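You operate a simulated robot arm through the tools that you are given. There is no shell and no other tool. Be economical: measure what you need, move in short steps, check, and stop when the job is done.

The job below is to be done with a simulated robot arm. You get a single attempt, and the scene is never put back.

Task
Fit the terracotta tube on the blue wheel, stand the beaker in it and smooth its rim.
Fine: the tall beige beaker; use the purple sponge and put it back; the wheel stays stopped. Set down upright: tall beige beaker.

Only the result counts: the job must be done as asked and must still hold three seconds after the hand-in. Knocking over, shifting, dropping, spilling or breaking anything else fails it.

Robot
A 6-joint arm with a two-finger parallel gripper on a trunk, on a base that drives. Base frame: it is fixed to the floor where the robot stands at the start and does not move with it; the origin is under the middle of the robot, x ahead of it, y to its left, z up. Lengths are in m, angles in degrees, forces in N, time in s.
Its first joint turns from -166.0 to 166.0 degrees. Places, roughly: inside of the terracotta tube [0.5, -0.1, 0.8]; padded block [-1, 1, 0.5]; pins on the head of the blue wheel [-1.2, 0.5, 0.6]; purple sponge [-1, 1, 0.5]; speed lever [-0.8, 0.6, 0.3]. Payload 3.91 kg.
The tool frame sits at the grasp point between the pads (the TCP): z along the fingers, y along the line on which they close. The tips reach 0.03 m beyond it. The gripper opens to 0.11 m. The fingers are 0.02 m wide and 0.01 m thick; the gripper's body (0.048 by 0.112 m) begins 0.055 m behind the TCP.
Orientation is told as [roll, pitch, yaw] about the base's x, y, z axes, in that order, counted from this pose: with the fingers straight down and closing along the base's y, the tool's x points along the base's -x, its y along +y and its z along -z.

Tools
- The arm moves only by the tool servo_tool. Its argument "rows" is a list of rows, each an object (a shift or turn left out is 0, a gripper value left out holds the last) with "delta_pos": the shift along the tool's x, y, z in m, a list of three; "delta_rot": the turn, a rotation vector about the tool's x, y, z in degrees, a list of three. In form: [{"delta_pos": [tx, ty, tz], "delta_rot": [wx, wy, wz]}, ...]. A call has 1 to 10 rows; each row shifts and turns the commanded pose from where the row before left it, along the tool's axes as they then stand. "claw" is the opening, from 0 (shut) to 1 (fully open), set as the call begins (left out, the last holds). Rows are played at 5 a second. More than 0.05 m and 8.6 degrees between two rows, or a gripper value outside its range, and nothing of the call is played. A pose out of reach is approached as far as the arm can. The call stops where the force on the tool passes 40 N (or 10 N more than at its start, if that is more) or the arm is blocked; 0.2 s more then pass. The fingers move at their own pace (about 0.108 m/s each) and stop on an object; they squeeze with about 23 N. The grip force told is the motor's: it shows also when the fingers shut on nothing. Time passes only in rows, and 0.2 s behind the last, so rows that do not move let the fingers close. It gives the time, the measured TCP pose, the force on the tool (base axes), the opening and the grip force at its end, in the units of the frame above (readings bear some noise), with the torque about the TCP (base axes, N m) and any sound that the robot's microphone picked up.
- Cameras (640 x 400 px; columns grow to the right, rows downward): "scene" is now at [-0.2682, 0.3514, 1.2621]; the picture's right is [0.00, -0.17, 0.99], its down [-1.00, 0.05, 0.01] and it looks along [-0.05, -0.98, -0.17] (base axes); focal length 214 px, centre (320, 200). "wrist" rides on the gripper at [0.072, 0.017, -0.103] in the tool frame; the picture's right is [-0.23, 0.97, 0.00], its down [-0.76, -0.18, -0.62] and it looks along [-0.61, -0.14, 0.78] (tool axes); focal length 222 px, centre (320, 200). There is no depth. A picture from a camera that has moved, and an enlarged one, comes with that camera's place and axes in the base frame and with its lens.
- get_image(camera): a new picture of that camera. No time passes.
- base_move(legs): drives the robot by 1 to 6 legs, each [ahead, left, turn to the left] in m, m and degrees, along the robot's own axes; the way and the turn of a leg run together, so that a leg with both is an arc; at most 1.5 m and 180 degrees a leg. The arm and the cameras ride along, it lands a little off, and it stops where it bumps. It gives what a move gives.
- aim_head(pan, tilt): turns the head with the scene camera to pan (to the left, within 80 degrees either way) and tilt (down, from -29 to 69), counted from straight ahead of the robot. It gives what a move gives.
- close_up(camera, box): a new picture of the part [left, top, right, bottom] of that camera's present view, enlarged. No time passes.
- sign_off(): hands the job in; it is judged then, once.

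Work in short steps. Places have to be worked out from the pictures, the camera data and where the tool is seen: move nearer, look again, correct. Check each grasp and each placing, and mend what went wrong. You have 120 turns and 90 pictures in all, those below and enlarged ones among them. Open the gripper and draw the arm clear of the work before you hand the job in, unless the task says otherwise; then end with one line.

The tools are called after "Request:" as name(argument=value, ...) on one line, values as JSON. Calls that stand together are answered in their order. servo_tool: Moves the arm, as the interface text tells. Its arguments: {"type":"object","properties":{"rows":{"type":"array","items":{"type":"object","properties":{"delta_pos":{"type":"array","items":{"type":"number"}},"delta_rot":{"type":"array","items":{"type":"number"}}}}},"claw":{"type":"number"}},"required":["rows"]} The other tools are called the same way: base_move (legs) drives the base; aim_head (pan, tilt) turns the head that bears the scene camera; get_image (camera) takes a picture; close_up (camera, box) takes an enlarged picture of a part of a camera's view; sign_off () hands the job in.

At the start:

```text
t: 0.0
position: [-0.374, 0.4418, 1.1506]
tcp_rot: [0.1, 0.0, 0.0]
wrist_force: [-0.7, 0.4, -0.4]
torque: [-0.02, -0.02, 0.02]
grip_width: 0.1099
gripper_force: 0.2
robot x, y, heading: [-0.0021, 0.0003, 0.2]
head pan, tilt: [-80.2, 2.7]
```

scene: 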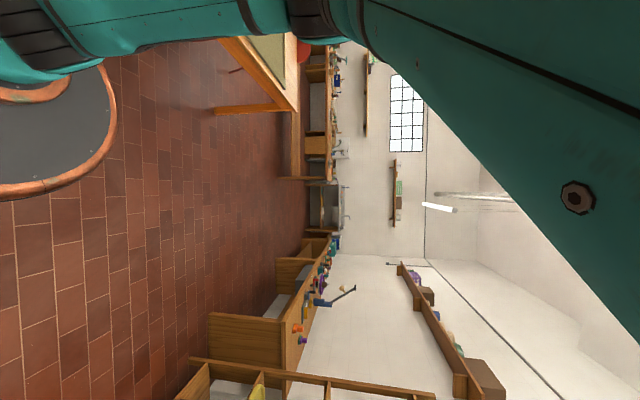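
wrist: 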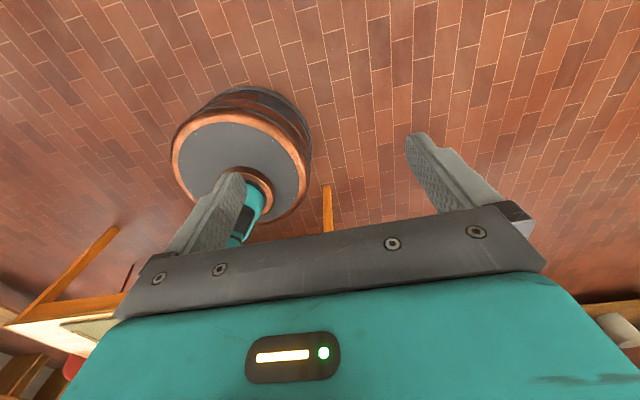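

I'll look around first: aim the head ahead and down to see the terracotta tube.

Request:
aim_head(pan=-20, tilt=25)

Request:
get_image(camera="scene")

```text
t: 1.3
position: [-0.373, 0.441, 1.1508]
tcp_rot: [0.1, 0.0, 0.0]
wrist_force: [0.5, -0.2, -0.3]
torque: [-0.01, 0.01, -0.02]
grip_width: 0.1099
gripper_force: 0.1
robot x, y, heading: [0.0022, 0.001, 0.1]
head pan, tilt: [-20.0, 25.0]
```

```text
87 pictures are left
camera scene: at [-0.3042, 0.4097, 1.1911], right [0.0, -0.94, 0.34], down [-0.91, 0.14, 0.4], along [-0.42, -0.31, -0.85], focal length 214 px, centre (320, 200)
```

scene: 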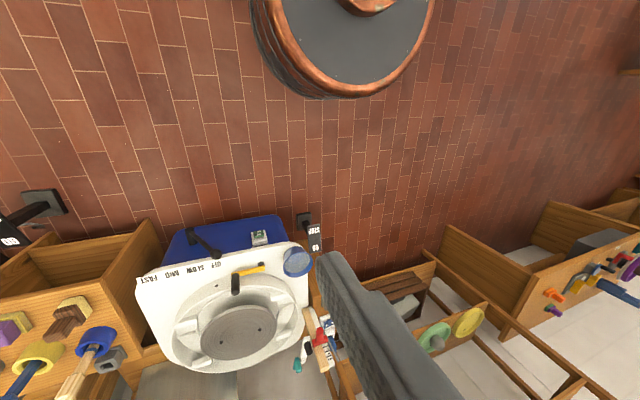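

The camera rides on an arm link, looking down with "up" toward +x. I'll tilt further to look at the wheel and what stands beyond it.

Request:
aim_head(pan=15, tilt=55)

Request:
get_image(camera="scene")

```text
t: 2.3
position: [-0.3733, 0.4416, 1.1499]
tcp_rot: [0.2, 0.0, 0.0]
wrist_force: [-0.6, 0.6, -0.8]
torque: [0.03, -0.03, -0.01]
grip_width: 0.11
gripper_force: 0.1
robot x, y, heading: [0.0027, 0.0015, 0.1]
head pan, tilt: [15.0, 55.0]
```

```text
86 pictures are left
camera scene: at [-0.3483, 0.4598, 1.208], right [0.0, -0.97, -0.26], down [-0.57, -0.21, 0.79], along [-0.82, 0.15, -0.55], focal length 214 px, centre (320, 200)
```

scene: 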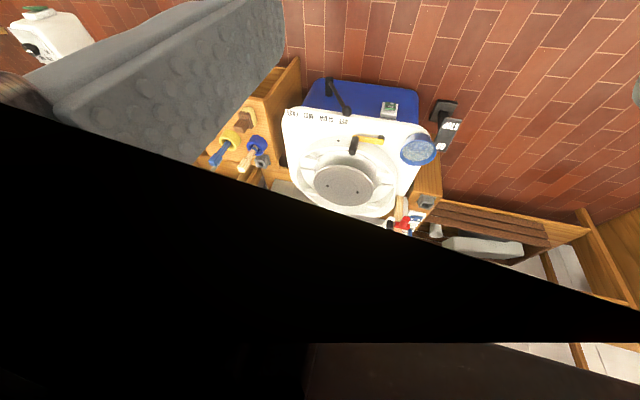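

The gripper hides part of it. Look left (+y), where the sponge and padded block should be.

Request:
aim_head(pan=45, tilt=35)

Request:
get_image(camera="scene")

```text
t: 3.3
position: [-0.3741, 0.4408, 1.1504]
tcp_rot: [0.2, 0.0, 0.0]
wrist_force: [0.0, -0.2, -0.1]
torque: [0.01, 0.01, 0.0]
grip_width: 0.11
gripper_force: 0.0
robot x, y, heading: [0.0003, -0.0012, -0.2]
head pan, tilt: [45.0, 35.0]
```

```text
85 pictures are left
camera scene: at [-0.3201, 0.5034, 1.2155], right [0.0, -0.71, -0.71], down [-0.82, -0.41, 0.41], along [-0.57, 0.58, -0.58], focal length 214 px, centre (320, 200)
```

scene: 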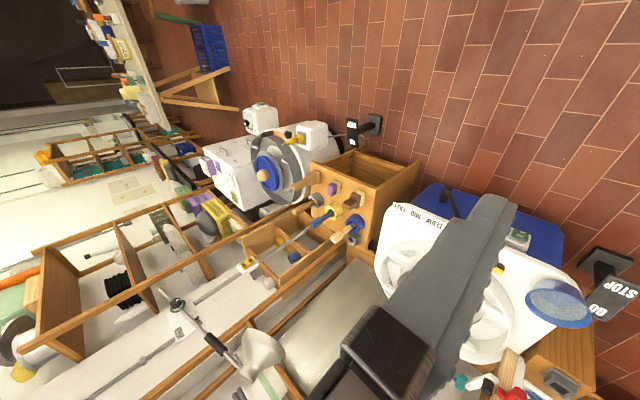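

The sponge stand is left of the blue wheel. Now I turn the base so that the arm (now at azimuth 130°) comes over the tube's side at +x.

Request:
base_move(legs=[[0, 0, -135]])

Request:
aim_head(pan=0, tilt=20)

Request:
get_image(camera="scene")

Request:
get_image(camera="wrist")

```text
t: 9.3
position: [0.5745, -0.0597, 1.1499]
tcp_rot: [0.2, 0.0, -136.2]
wrist_force: [-0.1, 0.2, -0.2]
torque: [0.0, 0.03, 0.02]
grip_width: 0.1101
gripper_force: 0.1
robot x, y, heading: [0.0039, 0.0004, -136.0]
head pan, tilt: [45.0, 35.0]
```

```text
t: 10.4
position: [0.5756, -0.0591, 1.1506]
tcp_rot: [0.1, 0.0, -136.1]
wrist_force: [0.3, 0.3, 0.4]
torque: [0.02, 0.02, -0.01]
grip_width: 0.1098
gripper_force: 0.1
robot x, y, heading: [-0.0023, 0.0014, -135.9]
head pan, tilt: [0.0, 20.0]
```

```text
84 pictures are left
camera scene: at [0.518, -0.1135, 1.1846], right [-0.69, 0.72, 0.0], down [0.68, 0.65, 0.34], along [0.25, 0.24, -0.94], focal length 214 px, centre (320, 200)
```

scene: 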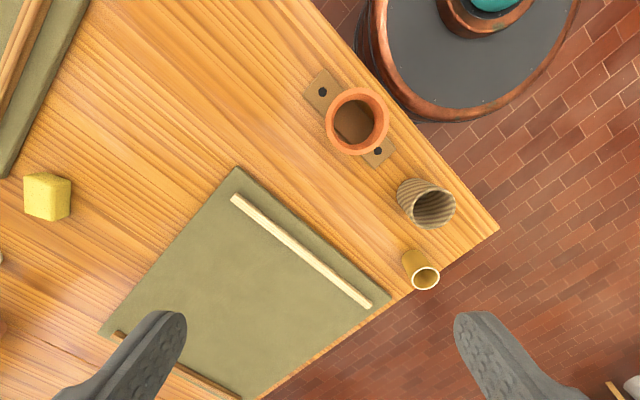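

```text
83 pictures are left
camera wrist: at [0.638, -0.0209, 1.2534], right [0.51, -0.86, 0.0], down [-0.67, -0.4, 0.62], along [-0.53, -0.32, -0.78], focal length 222 px, centre (320, 200)
```

wrist: 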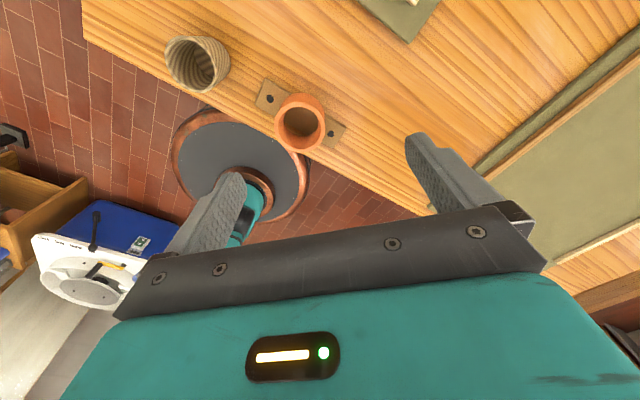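

The tube with its pinhole flange and two vessels stand on the table. Close-ups of both, for geometry.

Request:
close_up(camera="scene", box=[290, 50, 480, 300])

Request:
aim_head(pan=-30, tilt=50)

Request:
get_image(camera="scene")

```text
1.60 times, centred on (385, 175) of scene
camera zoom: at [0.518, -0.1135, 1.1846], right [-0.69, 0.72, 0.0], down [0.68, 0.65, 0.34], along [0.25, 0.24, -0.94], focal length 343 px, centre (216, 240)
```

zoom: 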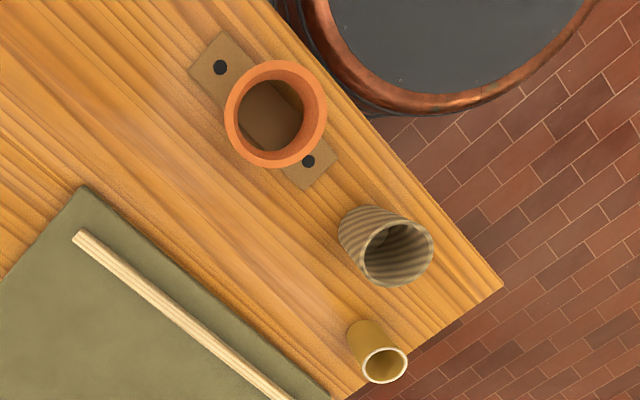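

```text
t: 11.4
position: [0.5743, -0.0596, 1.1496]
tcp_rot: [0.2, 0.0, -136.2]
wrist_force: [0.3, -0.3, -0.4]
torque: [0.01, -0.02, 0.01]
grip_width: 0.1101
gripper_force: 0.1
robot x, y, heading: [0.0022, -0.0023, -136.0]
head pan, tilt: [-30.0, 50.0]
```

```text
81 pictures are left
camera scene: at [0.524, -0.0541, 1.2109], right [-0.6, 0.62, 0.5], down [0.73, 0.17, 0.66], along [0.33, 0.76, -0.56], focal length 214 px, centre (320, 200)
```

scene: 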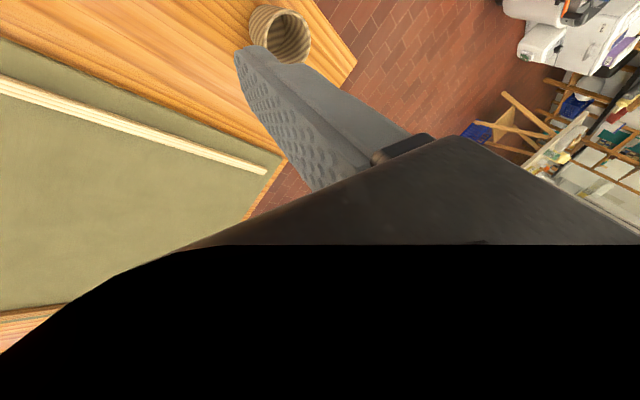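

Tube at about (0.47,-0.065), its ears along y; beaker (tan, ribbed) near (0.475,0.12). I turn the tool so that the fingers close along x and descend partway for a closer look.

Request:
servo_tool(rows=[{"delta_rot": [0, 0, -7.7]}, {"delta_rot": [0, 0, -7.7]}, {"delta_rot": [0, 0, -7.7]}, {"delta_rot": [0, 0, -7.7]}, {"delta_rot": [0, 0, -7.7]}, {"delta_rot": [0, 0, -7.7]}, {"delta_pos": [0, -0.013, 0.04]}, {"delta_pos": [0, -0.013, 0.04]}, {"delta_pos": [0, -0.013, 0.04]}, {"delta_pos": [0, -0.013, 0.03]}])

Request:
aim_head(pan=0, tilt=20)

Request:
get_image(camera="scene")

Request:
get_image(camera="wrist")

```text
t: 13.6
position: [0.5225, -0.0593, 1.0004]
tcp_rot: [0.1, 0.0, -89.8]
wrist_force: [-0.6, -0.4, -0.5]
torque: [-0.01, 0.01, -0.01]
grip_width: 0.1099
gripper_force: 0.0
robot x, y, heading: [-0.0049, 0.0002, -136.2]
head pan, tilt: [-30.0, 50.0]
```

```text
t: 14.5
position: [0.5234, -0.0596, 0.9995]
tcp_rot: [0.1, 0.0, -89.9]
wrist_force: [-0.2, 0.0, 0.9]
torque: [0.02, 0.0, 0.0]
grip_width: 0.1099
gripper_force: 0.1
robot x, y, heading: [-0.0013, -0.002, -136.0]
head pan, tilt: [0.0, 20.0]
```

```text
80 pictures are left
camera scene: at [0.5225, -0.1375, 1.0341], right [-1.0, 0.0, 0.0], down [0.0, 0.94, 0.34], along [0.0, 0.34, -0.94], focal length 214 px, centre (320, 200)
```

scene: 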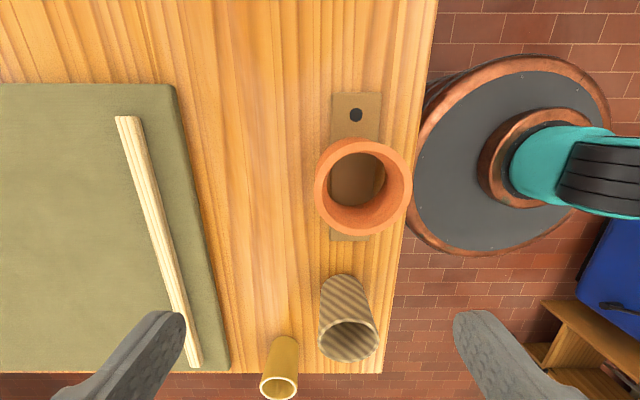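

```text
79 pictures are left
camera wrist: at [0.5394, 0.0131, 1.1028], right [0.97, -0.23, 0.0], down [-0.18, -0.76, 0.62], along [-0.14, -0.61, -0.78], focal length 222 px, centre (320, 200)
```

wrist: 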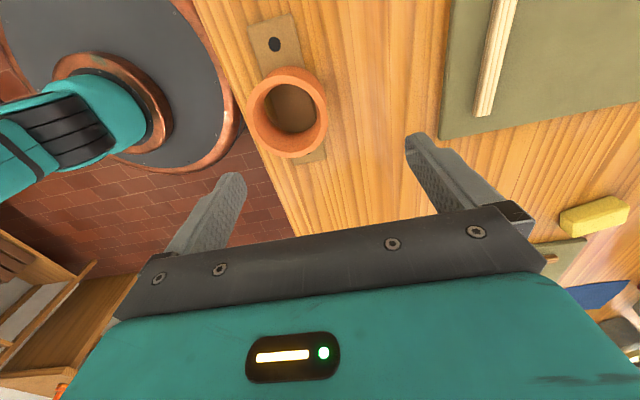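

Tube rim centre ≈(0.475,-0.069,0.80), outer Ø≈0.11; beaker rim ≈(0.484,0.115,0.846), Ø≈0.07. I plan to pinch the tube's +x wall; descend to just above the rim and look.

Request:
servo_tool(rows=[{"delta_pos": [-0.0095, 0.001, 0.04]}, {"delta_pos": [0, 0, 0.04]}, {"delta_pos": [0, 0, 0.04]}, {"delta_pos": [0, 0, 0.03]}])

Request:
aim_head(pan=0, tilt=10)

Request:
get_image(camera="scene")

Request:
get_image(camera="wrist")

```text
t: 15.5
position: [0.5244, -0.0683, 0.8508]
tcp_rot: [0.0, 0.0, -89.8]
wrist_force: [-0.5, 0.2, -0.4]
torque: [0.01, 0.0, 0.02]
grip_width: 0.11
gripper_force: 0.0
robot x, y, heading: [-0.0037, 0.0006, -136.1]
head pan, tilt: [0.0, 20.0]
```

```text
t: 16.2
position: [0.525, -0.0684, 0.8512]
tcp_rot: [0.0, 0.1, -89.9]
wrist_force: [-0.3, 0.5, 0.3]
torque: [0.02, -0.01, 0.01]
grip_width: 0.1098
gripper_force: 0.1
robot x, y, heading: [0.0026, 0.0005, -136.0]
head pan, tilt: [0.0, 10.0]
```

```text
78 pictures are left
camera scene: at [0.5239, -0.1624, 0.8848], right [-1.0, 0.0, 0.0], down [0.0, 0.98, 0.17], along [0.0, 0.17, -0.98], focal length 214 px, centre (320, 200)
```

scene: 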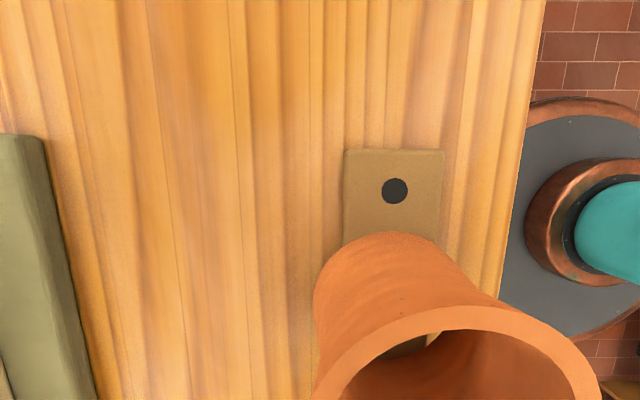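

```text
77 pictures are left
camera wrist: at [0.5406, 0.0045, 0.9534], right [0.97, -0.23, 0.0], down [-0.18, -0.76, 0.62], along [-0.14, -0.61, -0.78], focal length 222 px, centre (320, 200)
```

wrist: 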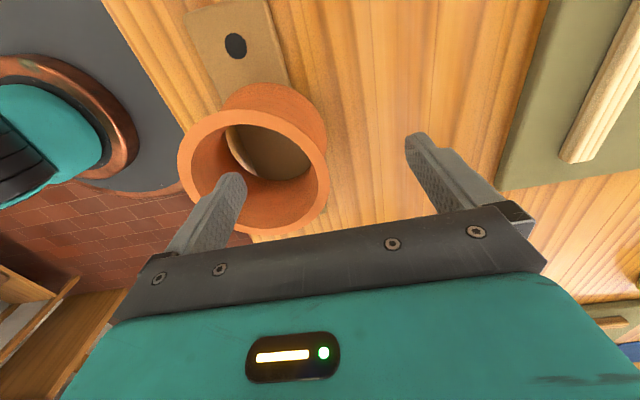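

Wall centre at x≈0.524 as planned; flange ≈0.76, rim ≈0.81–0.825. Descend 5 cm so that the fingers straddle the +x wall.

Request:
servo_tool(rows=[{"delta_pos": [-0.001, 0, 0.02]}, {"delta_pos": [0, 0, 0.015]}, {"delta_pos": [0, 0, 0.012]}])

Request:
get_image(camera="wrist")

```text
t: 17.0
position: [0.5238, -0.0702, 0.803]
tcp_rot: [0.0, 0.1, -89.9]
wrist_force: [0.3, -0.3, 0.4]
torque: [0.02, 0.02, -0.01]
grip_width: 0.1101
gripper_force: 0.2
robot x, y, heading: [-0.0014, 0.0027, -136.2]
head pan, tilt: [0.0, 10.0]
```

```text
76 pictures are left
camera wrist: at [0.5402, 0.0032, 0.9059], right [0.97, -0.23, 0.0], down [-0.18, -0.76, 0.62], along [-0.14, -0.61, -0.78], focal length 222 px, centre (320, 200)
```

wrist: 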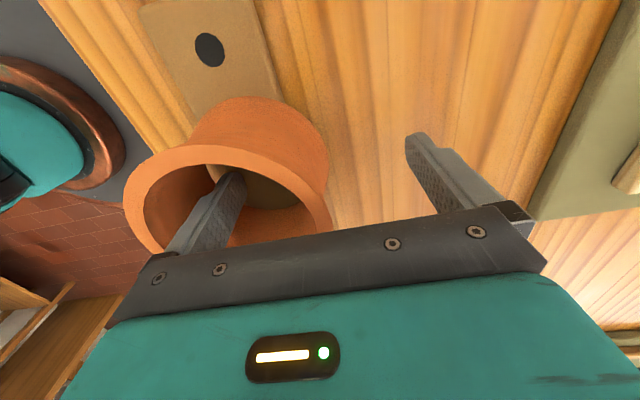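

The inner finger is inside the tube. Close on the wall.

Request:
servo_tool(claw=0, rows=[{}, {}, {}, {}])

Request:
get_image(camera="wrist")

```text
t: 18.0
position: [0.5241, -0.0695, 0.8037]
tcp_rot: [0.1, 0.0, -89.8]
wrist_force: [0.4, -1.1, 1.1]
torque: [-0.03, 0.21, 0.07]
grip_width: 0.0116
gripper_force: 23.1
robot x, y, heading: [0.0034, 0.0046, -136.1]
head pan, tilt: [0.0, 10.0]
```

```text
75 pictures are left
camera wrist: at [0.5401, 0.0032, 0.9061], right [0.97, -0.23, 0.0], down [-0.18, -0.76, 0.62], along [-0.14, -0.61, -0.78], focal length 222 px, centre (320, 200)
```

wrist: 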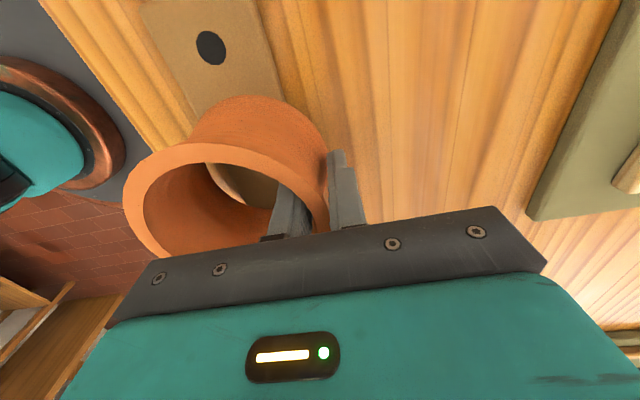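

Wall gripped (11.6 mm thick). Lift 3 cm and check.

Request:
servo_tool(rows=[{"delta_pos": [0, 0, -0.01]}, {"delta_pos": [0, 0, -0.01]}, {"delta_pos": [0, 0, -0.01]}, {}])

Request:
get_image(camera="wrist")

Request:
get_image(camera="scene")

```text
t: 19.0
position: [0.524, -0.0706, 0.8337]
tcp_rot: [0.2, 0.1, -89.9]
wrist_force: [-0.5, -0.6, -2.2]
torque: [0.02, -0.13, -0.02]
grip_width: 0.0115
gripper_force: 22.8
robot x, y, heading: [0.0027, 0.0021, -136.1]
head pan, tilt: [0.0, 10.0]
```

```text
74 pictures are left
camera wrist: at [0.5397, 0.0029, 0.9364], right [0.97, -0.23, 0.0], down [-0.18, -0.76, 0.62], along [-0.14, -0.61, -0.78], focal length 222 px, centre (320, 200)
```

wrist: 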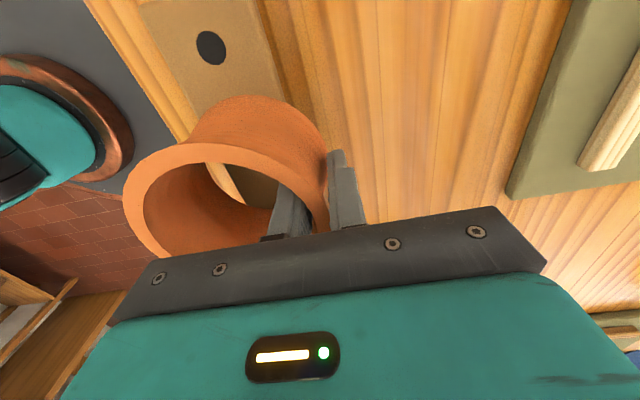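

```text
73 pictures are left
camera scene: at [0.5229, -0.1641, 0.8678], right [-1.0, 0.0, 0.0], down [0.0, 0.98, 0.17], along [0.0, 0.17, -0.98], focal length 214 px, centre (320, 200)
```

scene: 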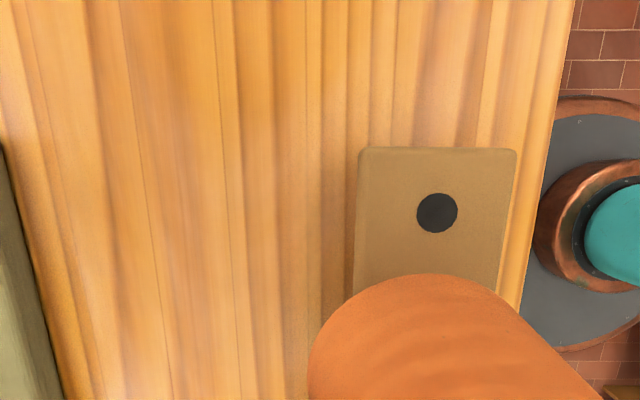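

Lifted cleanly (~0.2 kg). Raise to carry height, then turn the base back toward the wheel.

Request:
servo_tool(rows=[{"delta_pos": [0, 0, -0.04]}, {"delta_pos": [0, 0, -0.04]}, {"delta_pos": [0, 0, -0.04]}, {"delta_pos": [0, 0, -0.04]}, {"delta_pos": [0, 0, -0.04]}])

Request:
base_move(legs=[[0, 0, 75], [0, 0, 80]])

Request:
aim_head(pan=0, tilt=-25)

Request:
get_image(camera="scene")

Request:
get_image(camera="wrist")

```text
t: 20.2
position: [0.5239, -0.0713, 1.0345]
tcp_rot: [0.0, 0.0, -89.9]
wrist_force: [0.6, 0.4, -2.4]
torque: [0.01, -0.07, -0.04]
grip_width: 0.0117
gripper_force: 22.7
robot x, y, heading: [-0.0009, -0.0007, -135.9]
head pan, tilt: [0.0, 10.0]
```

```text
t: 27.3
position: [-0.4495, 0.28, 1.0327]
tcp_rot: [0.1, 0.0, 65.9]
wrist_force: [0.2, 0.8, -2.1]
torque: [0.07, 0.13, -0.01]
grip_width: 0.0117
gripper_force: 22.6
robot x, y, heading: [0.0017, 0.0014, 19.5]
head pan, tilt: [0.0, 10.0]
```

```text
t: 28.3
position: [-0.4502, 0.2794, 1.0338]
tcp_rot: [0.2, 0.0, 65.9]
wrist_force: [0.3, -0.2, -2.8]
torque: [0.05, 0.11, 0.02]
grip_width: 0.0118
gripper_force: 23.1
robot x, y, heading: [0.0012, 0.0013, 19.5]
head pan, tilt: [0.0, -25.0]
```

```text
72 pictures are left
camera scene: at [-0.3903, 0.4119, 1.0897], right [0.91, -0.41, 0.0], down [-0.37, -0.83, -0.42], along [0.17, 0.39, -0.91], focal length 214 px, centre (320, 200)
```

scene: 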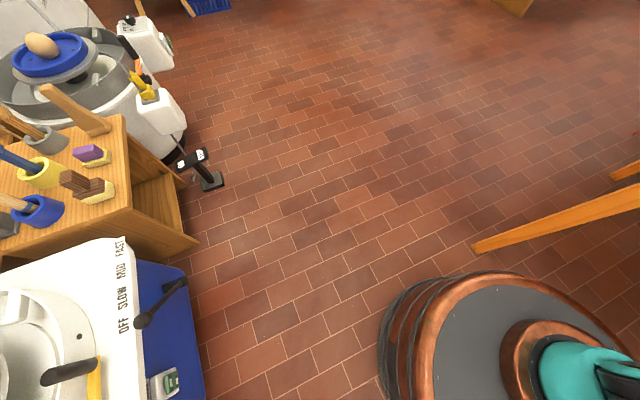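

```text
71 pictures are left
camera wrist: at [-0.4946, 0.2202, 1.1363], right [-0.8, 0.61, 0.0], down [0.47, 0.62, 0.62], along [0.38, 0.5, -0.78], focal length 222 px, centre (320, 200)
```

wrist: 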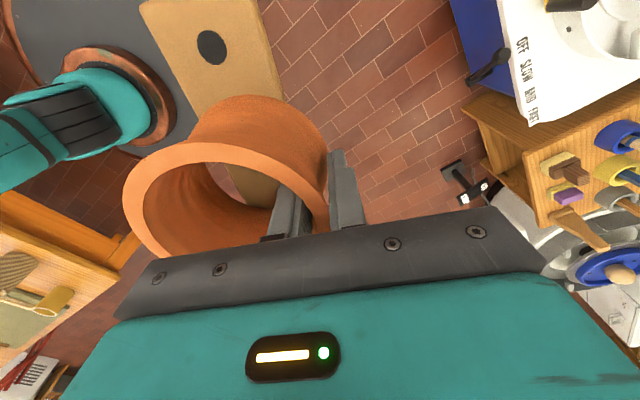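

Wheel's front (+x) edge is near x≈-0.73, base radius ≈0.36. I'll stand at about (-0.28,0.5) with heading ≈60, so the arm points at the wheel and the sponge stand is in reach too.

Request:
base_move(legs=[[-0.1, 0.56, 0], [0, 0, 40]])

Request:
aim_head(pan=0, tilt=-28)

Request:
get_image(camera="scene")

Request:
aim_head(pan=-35, tilt=10)

Request:
get_image(camera="scene")

```text
t: 33.5
position: [-0.8052, 0.4202, 1.0334]
tcp_rot: [0.1, 0.0, 106.0]
wrist_force: [0.0, 0.5, -3.5]
torque: [-0.05, 0.12, 0.02]
grip_width: 0.0116
gripper_force: 23.0
robot x, y, heading: [-0.2834, 0.4932, 59.6]
head pan, tilt: [0.0, -25.0]
```

```text
t: 34.1
position: [-0.8054, 0.4201, 1.0332]
tcp_rot: [0.0, 0.0, 105.9]
wrist_force: [0.0, 0.1, -3.6]
torque: [-0.04, 0.13, 0.04]
grip_width: 0.0118
gripper_force: 22.6
robot x, y, heading: [-0.2827, 0.4984, 59.3]
head pan, tilt: [0.0, -28.0]
```

```text
70 pictures are left
camera scene: at [-0.8469, 0.565, 1.093], right [0.96, 0.27, 0.0], down [0.24, -0.85, -0.47], along [-0.13, 0.45, -0.88], focal length 214 px, centre (320, 200)
```

scene: 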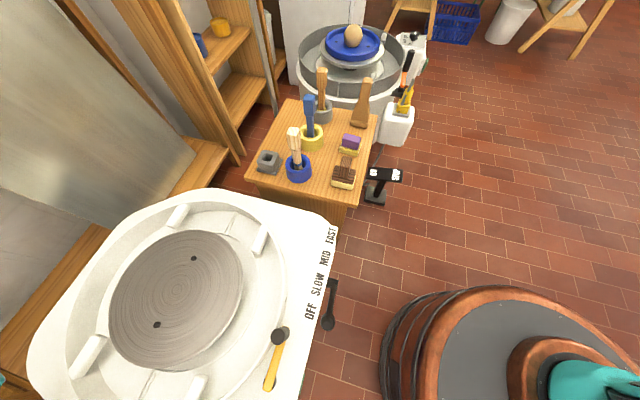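

```text
t: 35.1
position: [-0.8044, 0.4217, 1.0319]
tcp_rot: [0.0, 0.0, 105.9]
wrist_force: [-1.8, -0.7, -3.1]
torque: [-0.06, 0.14, 0.02]
grip_width: 0.0116
gripper_force: 22.9
robot x, y, heading: [-0.2847, 0.4978, 59.4]
head pan, tilt: [-35.0, 10.0]
```

```text
69 pictures are left
camera scene: at [-0.7806, 0.5264, 1.0844], right [0.79, 0.22, 0.57], down [0.17, -0.97, 0.14], along [0.59, -0.01, -0.81], focal length 214 px, centre (320, 200)
```

scene: 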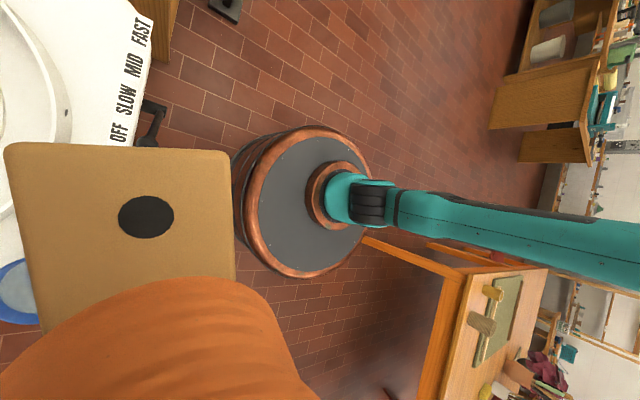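

Pins lie along y at ≈(-1.196, 0.445/0.598, z≈0.54); holes sit at tool (±0.076, -0.044), so alignment wants yaw 90 with the TCP at ≈(-1.24,0.52). I drive 10 cm nearer for reach and turn the tool.

Request:
base_move(legs=[[-0.051, 0.086, 0]])

Request:
servo_tool(rows=[{"delta_rot": [0, 0, 8]}, {"delta_rot": [0, 0, 7.9]}, {"delta_pos": [-0.016, 0.045, 0]}, {"delta_pos": [-0.016, 0.045, 0]}, {"delta_pos": [-0.016, 0.045, 0]}, {"delta_pos": [-0.016, 0.045, 0]}, {"delta_pos": [-0.016, 0.045, 0]}])

Request:
aim_head(pan=0, tilt=0)

Request:
get_image(camera="scene")

```text
t: 36.3
position: [-0.9057, 0.4206, 1.0334]
tcp_rot: [0.1, 0.0, 106.0]
wrist_force: [0.2, 0.0, -2.7]
torque: [-0.06, 0.15, -0.01]
grip_width: 0.0115
gripper_force: 23.0
robot x, y, heading: [-0.3815, 0.4941, 59.4]
head pan, tilt: [-35.0, 10.0]
```

```text
t: 37.9
position: [-1.1298, 0.5006, 1.0364]
tcp_rot: [0.2, -0.1, 90.1]
wrist_force: [1.1, -0.5, -1.7]
torque: [0.05, 0.16, -0.02]
grip_width: 0.0118
gripper_force: 23.0
robot x, y, heading: [-0.3777, 0.4962, 59.6]
head pan, tilt: [-35.0, 10.0]
```

```text
t: 38.9
position: [-1.1303, 0.5001, 1.0349]
tcp_rot: [0.1, -0.1, 90.0]
wrist_force: [0.0, 0.2, -3.8]
torque: [0.05, 0.13, 0.06]
grip_width: 0.0116
gripper_force: 22.7
robot x, y, heading: [-0.3805, 0.4948, 59.6]
head pan, tilt: [0.0, 0.0]
```

```text
68 pictures are left
camera scene: at [-1.1308, 0.6098, 1.0717], right [1.0, 0.0, 0.0], down [0.0, -1.0, 0.0], along [0.0, 0.0, -1.0], focal length 214 px, centre (320, 200)
```

scene: 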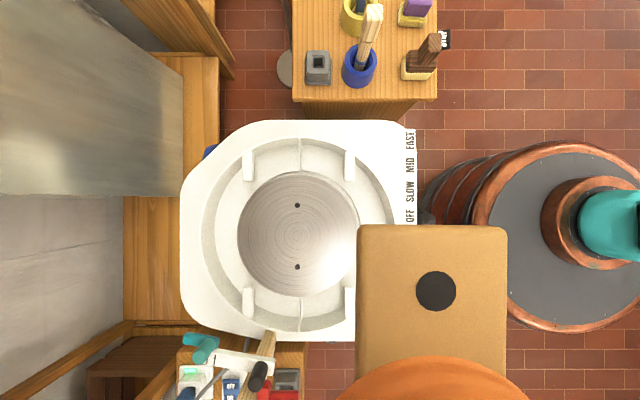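

Straight-down view gives pin centre ≈(-1.187,0.522), z≈0.55. Descend to 0.76 here, beside the pins, and measure them again nearer.

Request:
servo_tool(rows=[{"delta_pos": [0, 0, 0.046]}, {"delta_pos": [0, 0, 0.046]}, {"delta_pos": [0, 0, 0.046]}, {"delta_pos": [0, 0, 0.046]}, {"delta_pos": [0, 0, 0.046]}, {"delta_pos": [0, 0, 0.045]}, {}])

Request:
get_image(camera="scene")

```text
t: 40.5
position: [-1.1307, 0.4999, 0.7594]
tcp_rot: [0.2, 0.0, 90.0]
wrist_force: [0.4, -0.9, -3.1]
torque: [0.0, 0.18, 0.04]
grip_width: 0.0116
gripper_force: 22.8
robot x, y, heading: [-0.3835, 0.4946, 59.5]
head pan, tilt: [0.0, 0.0]
```

```text
67 pictures are left
camera scene: at [-1.1322, 0.6099, 0.7965], right [1.0, 0.0, 0.0], down [0.0, -1.0, 0.0], along [0.0, 0.0, -1.0], focal length 214 px, centre (320, 200)
```

scene: 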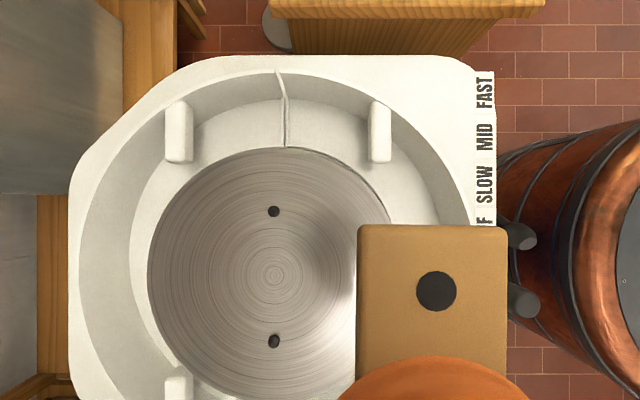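

Fine numbers: pin centre (-1.186,0.521), holes' centre at tool (0,-0.0433), so the TCP target is (-1.229,0.521). Shift there and go down to z 0.64.

Request:
servo_tool(rows=[{"delta_pos": [-0.0107, 0.049, 0]}, {"delta_pos": [-0.0106, 0.0494, 0]}, {"delta_pos": [0, 0, 0.04]}, {"delta_pos": [0, 0, 0.04]}, {"delta_pos": [0, 0, 0.03]}, {}])

Request:
get_image(camera="scene")

Request:
get_image(camera="wrist")

```text
refused: row 1 steps farther than a row can; nothing moved
```

```text
66 pictures are left
camera scene: at [-1.1322, 0.6099, 0.7965], right [1.0, 0.0, 0.0], down [0.0, -1.0, 0.0], along [0.0, 0.0, -1.0], focal length 214 px, centre (320, 200)
```

scene: 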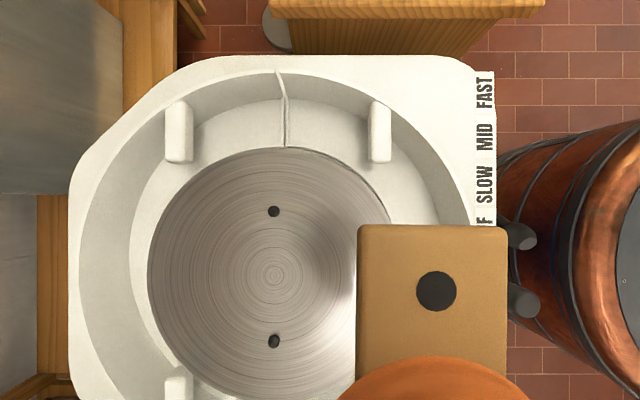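

```text
65 pictures are left
camera wrist: at [-1.1489, 0.4279, 0.8621], right [-0.97, 0.23, 0.0], down [0.18, 0.76, 0.62], along [0.14, 0.61, -0.78], focal length 222 px, centre (320, 200)
```

wrist: 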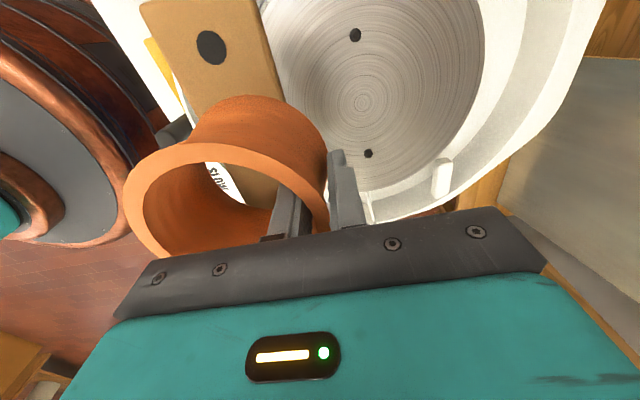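

Split the shift into smaller rows; the wrist view confirms pin x≈-1.186.

Request:
servo_tool(rows=[{"delta_pos": [-0.0072, 0.0328, 0]}, {"delta_pos": [-0.0072, 0.0328, 0]}, {"delta_pos": [-0.0072, 0.0328, 0]}, {"delta_pos": [0, 0, 0.04]}, {"delta_pos": [0, 0, 0.04]}, {"delta_pos": [0, 0, 0.03]}, {}])

Request:
get_image(camera="scene")

Request:
get_image(camera="wrist")

```text
t: 42.1
position: [-1.2288, 0.5242, 0.6486]
tcp_rot: [0.1, -0.1, 89.9]
wrist_force: [-0.3, -0.2, -2.6]
torque: [0.05, 0.17, 0.01]
grip_width: 0.0117
gripper_force: 23.6
robot x, y, heading: [-0.3836, 0.4933, 59.5]
head pan, tilt: [0.0, 0.0]
```

```text
64 pictures are left
camera scene: at [-1.2306, 0.6327, 0.686], right [1.0, 0.0, 0.0], down [0.0, -1.0, 0.0], along [0.0, 0.0, -1.0], focal length 214 px, centre (320, 200)
```

scene: 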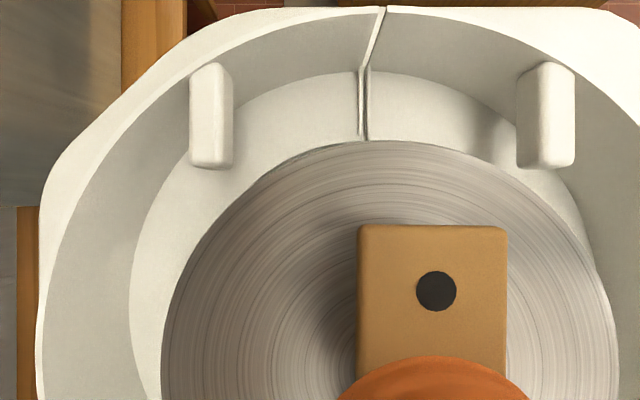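

```text
63 pictures are left
camera wrist: at [-1.2473, 0.4507, 0.7516], right [-0.97, 0.23, 0.0], down [0.18, 0.76, 0.62], along [0.14, 0.61, -0.78], focal length 222 px, centre (320, 200)
```

wrist: 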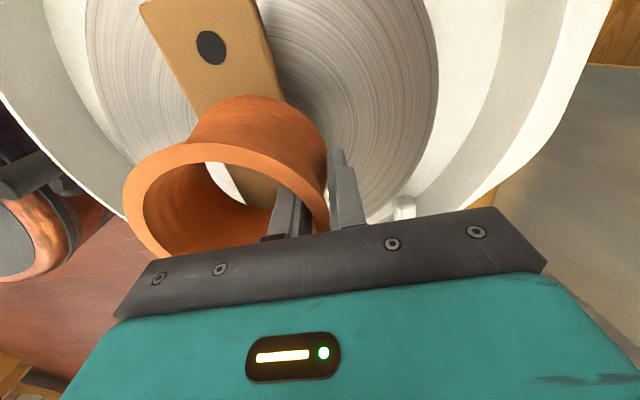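

Aligned within noise. Descend slowly and watch forces.

Request:
servo_tool(rows=[{"delta_pos": [0, 0, 0.008]}, {"delta_pos": [0, 0, 0.008]}, {"delta_pos": [0, 0, 0.008]}, {"delta_pos": [0, 0, 0.005]}, {}])

```text
t: 43.3
position: [-1.2302, 0.5223, 0.6198]
tcp_rot: [0.0, 0.1, 90.0]
wrist_force: [0.3, -1.0, -3.6]
torque: [0.01, 0.18, -0.03]
grip_width: 0.0117
gripper_force: 22.7
robot x, y, heading: [-0.3778, 0.4957, 59.4]
head pan, tilt: [0.0, 0.0]
```

Request:
servo_tool(rows=[{"delta_pos": [0, 0, 0.004]}, {"delta_pos": [0, 0, 0.004]}, {"delta_pos": [0, 0, 0.004]}, {}])

Request:
get_image(camera="scene")

```text
t: 44.3
position: [-1.2299, 0.5228, 0.607]
tcp_rot: [0.1, 0.0, 90.0]
wrist_force: [1.3, 0.7, -2.9]
torque: [0.02, 0.13, -0.02]
grip_width: 0.0117
gripper_force: 23.3
robot x, y, heading: [-0.3812, 0.4944, 59.3]
head pan, tilt: [0.0, 0.0]
```

```text
62 pictures are left
camera scene: at [-1.2303, 0.6325, 0.6445], right [1.0, 0.0, 0.0], down [0.0, -1.0, 0.0], along [0.0, 0.0, -1.0], focal length 214 px, centre (320, 200)
```

scene: 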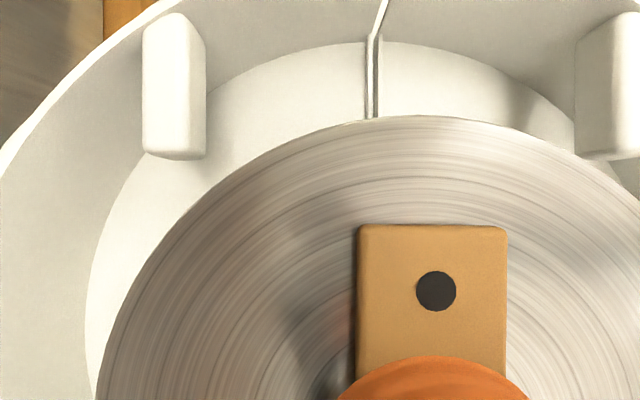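

No contact yet; continue down.

Request:
servo_tool(rows=[{"delta_pos": [0, 0, 0.003]}, {"delta_pos": [0, 0, 0.003]}, {}])

```text
t: 45.1
position: [-1.2306, 0.5222, 0.6034]
tcp_rot: [0.2, -0.1, 90.0]
wrist_force: [-2.0, 0.1, 17.6]
torque: [-0.02, -0.88, -0.01]
grip_width: 0.0121
gripper_force: 23.0
robot x, y, heading: [-0.3817, 0.4941, 59.8]
head pan, tilt: [0.0, 0.0]
```

Contact at z≈0.603. Check whether the pins are in the holes.

Request:
close_up(camera="scene", box=[340, 210, 540, 335])

Request:
close_up(camera="wrist", box=[120, 0, 320, 125])

```text
3.20 times, centred on (440, 272) of scene
camera zoom: at [-1.2303, 0.6324, 0.64], right [1.0, 0.0, 0.0], down [0.0, -1.0, 0.0], along [0.0, 0.0, -1.0], focal length 686 px, centre (-64, -32)
```

zoom: 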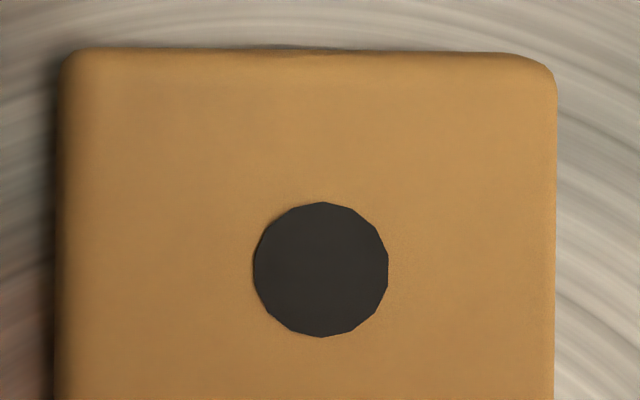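

```text
3.20 times, centred on (220, 62) of wrist
camera zoom: at [-1.2468, 0.4504, 0.7056], right [-0.97, 0.23, 0.0], down [0.18, 0.76, 0.62], along [0.14, 0.61, -0.78], focal length 711 px, centre (640, 640)
```

zoom: 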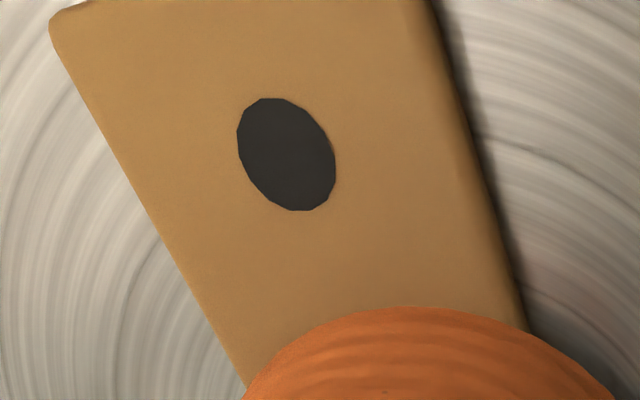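

The hole is a painted disc, so probe instead: ease the pressure and nudge sideways, to see if lateral motion is blocked.

Request:
servo_tool(rows=[{"delta_pos": [0, 0, -0.002]}, {"delta_pos": [0, 0.003, 0]}, {}])

Request:
servo_tool(rows=[{"delta_pos": [0, -0.003, 0]}, {"delta_pos": [0.003, 0, 0]}, {}])

```text
t: 45.9
position: [-1.23, 0.5226, 0.6018]
tcp_rot: [-0.2, 0.0, 90.0]
wrist_force: [9.7, -1.6, 6.0]
torque: [-0.18, 0.85, -0.01]
grip_width: 0.0121
gripper_force: 23.4
robot x, y, heading: [-0.3805, 0.4954, 59.4]
head pan, tilt: [0.0, 0.0]
stopped in row 3: the force on the tool passed its limit at 42 N (the readings are from after the stop); the commanded pose is now the measured one
```

```text
t: 46.7
position: [-1.2294, 0.5189, 0.6027]
tcp_rot: [-0.1, 0.1, 90.0]
wrist_force: [-34.5, 1.8, 6.7]
torque: [0.09, 0.7, 0.17]
grip_width: 0.013
gripper_force: 22.9
robot x, y, heading: [-0.3816, 0.4948, 59.7]
head pan, tilt: [0.0, 0.0]
```

Blocked along x at >40 N, so the pins are engaged at least partly. Relax the side load, recentre, and press down lightly to seat.

Request:
servo_tool(rows=[{"delta_pos": [-0.0025, 0.0025, 0]}, {"delta_pos": [0, 0, 0.001]}, {}])

```text
t: 47.5
position: [-1.2291, 0.5219, 0.6011]
tcp_rot: [-0.2, -0.1, 90.0]
wrist_force: [-11.7, 3.5, 16.7]
torque: [-0.17, 1.07, 0.15]
grip_width: 0.012
gripper_force: 23.0
robot x, y, heading: [-0.3758, 0.4944, 59.4]
head pan, tilt: [0.0, 0.0]
```

It dropped ~2 mm and is held sideways. Release, withdraw upward, and inspect.

Request:
servo_tool(rows=[{"delta_pos": [0, 0.0008, 0]}, {}])

Request:
servo_tool(claw=0.6, rows=[{}, {}, {}])

Request:
get_image(camera="wrist")

```text
t: 48.1
position: [-1.23, 0.523, 0.601]
tcp_rot: [-0.2, 0.0, 89.9]
wrist_force: [4.8, 4.0, 15.4]
torque: [-0.17, 1.07, 0.14]
grip_width: 0.0118
gripper_force: 22.9
robot x, y, heading: [-0.3827, 0.4949, 59.7]
head pan, tilt: [0.0, 0.0]
```

```text
t: 48.9
position: [-1.2292, 0.5221, 0.6015]
tcp_rot: [-0.3, 0.1, 89.9]
wrist_force: [-0.3, -0.4, -0.9]
torque: [-0.02, 0.0, -0.06]
grip_width: 0.0662
gripper_force: 0.1
robot x, y, heading: [-0.3838, 0.4959, 59.4]
head pan, tilt: [0.0, 0.0]
```

```text
59 pictures are left
camera wrist: at [-1.2485, 0.4499, 0.7036], right [-0.97, 0.23, 0.0], down [0.17, 0.76, 0.62], along [0.15, 0.61, -0.78], focal length 222 px, centre (320, 200)
```

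wrist: 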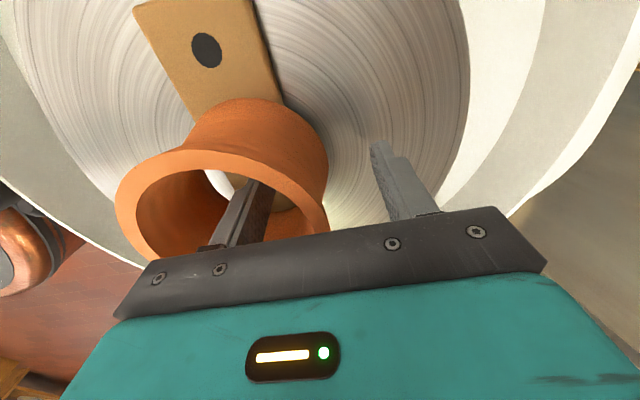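

Released. Rise 0.25 m and inspect the seating.

Request:
servo_tool(rows=[{"delta_pos": [0, 0, -0.03]}, {"delta_pos": [0, 0, -0.045]}, {"delta_pos": [0, 0, -0.045]}, {"delta_pos": [0, 0, -0.045]}, {"delta_pos": [0, 0, -0.045]}, {"delta_pos": [0, 0, -0.045]}])

Request:
aim_head(pan=0, tilt=25)

Request:
get_image(camera="scene")

Request:
close_up(camera="wrist", box=[160, 40, 400, 190])

```text
t: 50.3
position: [-1.2315, 0.5224, 0.857]
tcp_rot: [-0.3, 0.0, 90.0]
wrist_force: [-0.7, 0.3, -0.6]
torque: [-0.05, -0.04, 0.0]
grip_width: 0.066
gripper_force: 0.0
robot x, y, heading: [-0.3776, 0.4953, 59.4]
head pan, tilt: [0.0, 0.0]
```

```text
t: 51.2
position: [-1.2318, 0.5221, 0.857]
tcp_rot: [-0.3, -0.1, 89.9]
wrist_force: [0.2, 0.1, -0.3]
torque: [-0.01, 0.0, 0.01]
grip_width: 0.0662
gripper_force: 0.1
robot x, y, heading: [-0.3828, 0.4925, 59.6]
head pan, tilt: [0.0, 25.0]
```

```text
58 pictures are left
camera scene: at [-1.2324, 0.5911, 0.8915], right [1.0, 0.0, 0.0], down [0.0, -0.91, 0.42], along [0.0, -0.42, -0.91], focal length 214 px, centre (320, 200)
```

scene: 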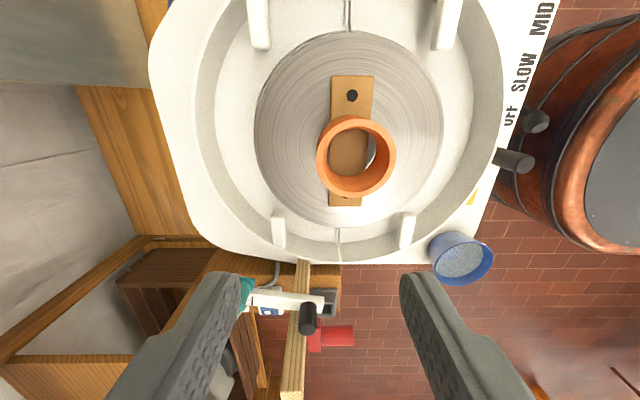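

```text
2.67 times, centred on (280, 115) of wrist
camera zoom: at [-1.2494, 0.4494, 0.9592], right [-0.97, 0.23, 0.0], down [0.18, 0.76, 0.62], along [0.15, 0.61, -0.78], focal length 592 px, centre (427, 427)
```

zoom: 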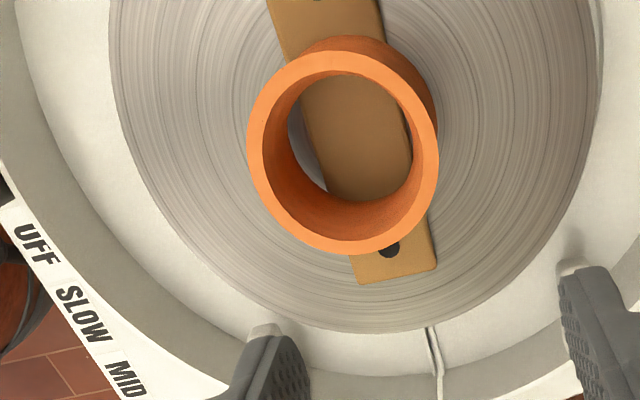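

The tube sits on the head with both ears flat. Now fetch the beaker: open fully, retract and rise, then drive back and turn toward the table.

Request:
servo_tool(claw=1, rows=[{"delta_pos": [0, 0, -0.04]}, {"delta_pos": [0, -0.04, -0.027]}, {"delta_pos": [0, -0.04, -0.027]}, {"delta_pos": [0, -0.04, -0.027]}, {"delta_pos": [0, -0.04, -0.027]}, {"delta_pos": [0, -0.04, -0.027]}, {"delta_pos": [0, -0.04, -0.027]}])

Request:
base_move(legs=[[-0.187, -0.441, 0], [0, 0, -85], [0, 0, -85]])

Request:
aim_head(pan=0, tilt=0)

Request:
get_image(camera="scene")

```text
t: 52.8
position: [-0.9936, 0.5199, 1.0584]
tcp_rot: [-0.3, -0.1, 90.1]
wrist_force: [-0.7, -0.3, -0.8]
torque: [0.02, -0.05, -0.02]
grip_width: 0.1102
gripper_force: 0.0
robot x, y, heading: [-0.3813, 0.4908, 59.4]
head pan, tilt: [0.0, 25.0]
```

```text
t: 62.9
position: [0.5104, 0.1888, 1.0599]
tcp_rot: [-0.4, 0.0, -80.5]
wrist_force: [0.8, 0.7, 0.4]
torque: [0.03, 0.0, -0.01]
grip_width: 0.1102
gripper_force: 0.0
robot x, y, heading: [-0.0979, 0.1136, -110.9]
head pan, tilt: [0.0, 25.0]
```

```text
t: 63.8
position: [0.5104, 0.1879, 1.0592]
tcp_rot: [-0.3, 0.0, -80.6]
wrist_force: [0.4, -1.1, 0.2]
torque: [-0.01, 0.01, 0.01]
grip_width: 0.11
gripper_force: 0.0
robot x, y, heading: [-0.0939, 0.111, -110.8]
head pan, tilt: [0.0, 0.0]
```

```text
56 pictures are left
camera scene: at [0.5277, 0.0797, 1.0967], right [-0.99, -0.17, 0.0], down [-0.17, 0.99, 0.0], along [0.0, 0.0, -1.0], focal length 214 px, centre (320, 200)
```

scene: 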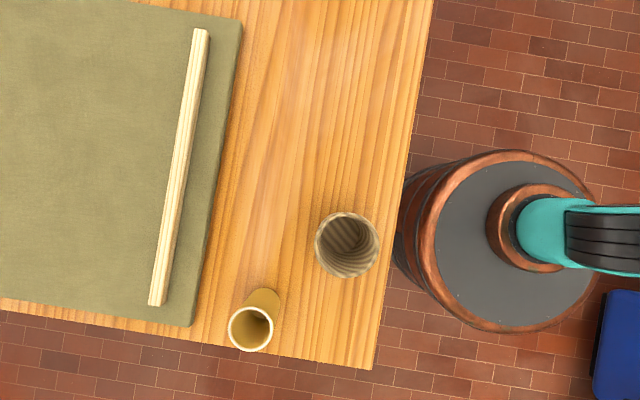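

Beaker rim centre ≈(0.486,0.127,0.836), Ø≈0.077. Turn to yaw -90 and come down above it for a finer look.

Request:
servo_tool(rows=[{"delta_rot": [0, 0, 4.8]}, {"delta_rot": [0, 0, 4.7]}, {"delta_pos": [-0.031, -0.012, 0.02]}, {"delta_pos": [-0.03, -0.0125, 0.02]}, {"delta_pos": [0, 0, 0.04]}, {"delta_pos": [0, 0, 0.04]}, {}])

Request:
aim_head(pan=0, tilt=30)

Request:
get_image(camera="scene")

Request:
get_image(camera="wrist")

```text
t: 65.4
position: [0.4862, 0.1273, 0.9389]
tcp_rot: [-0.3, -0.1, -90.0]
wrist_force: [0.1, 0.1, 0.1]
torque: [0.0, 0.0, 0.02]
grip_width: 0.1098
gripper_force: 0.1
robot x, y, heading: [-0.0975, 0.1154, -111.1]
head pan, tilt: [0.0, 0.0]
```

```text
t: 66.4
position: [0.4851, 0.126, 0.9402]
tcp_rot: [-0.3, -0.1, -89.8]
wrist_force: [0.4, 0.6, 0.5]
torque: [-0.03, 0.01, -0.01]
grip_width: 0.1103
gripper_force: 0.0
robot x, y, heading: [-0.0957, 0.1077, -110.9]
head pan, tilt: [0.0, 30.0]
```

```text
55 pictures are left
camera scene: at [0.485, 0.0653, 0.9757], right [-1.0, 0.0, 0.0], down [0.0, 0.87, 0.5], along [0.0, 0.5, -0.87], focal length 214 px, centre (320, 200)
```

scene: 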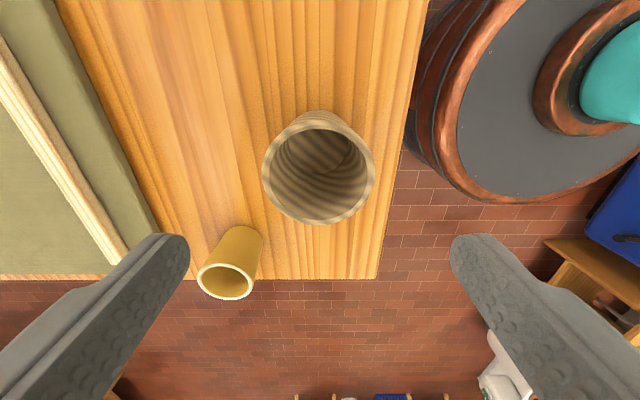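

```text
54 pictures are left
camera wrist: at [0.5023, 0.2001, 1.0416], right [0.97, -0.23, 0.0], down [-0.17, -0.76, 0.62], along [-0.14, -0.61, -0.78], focal length 222 px, centre (320, 200)
```

wrist: 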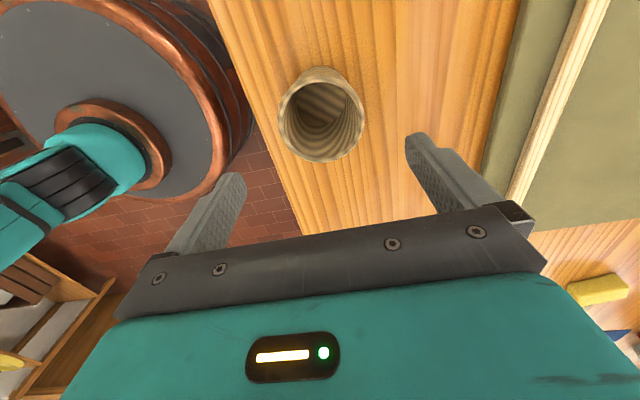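

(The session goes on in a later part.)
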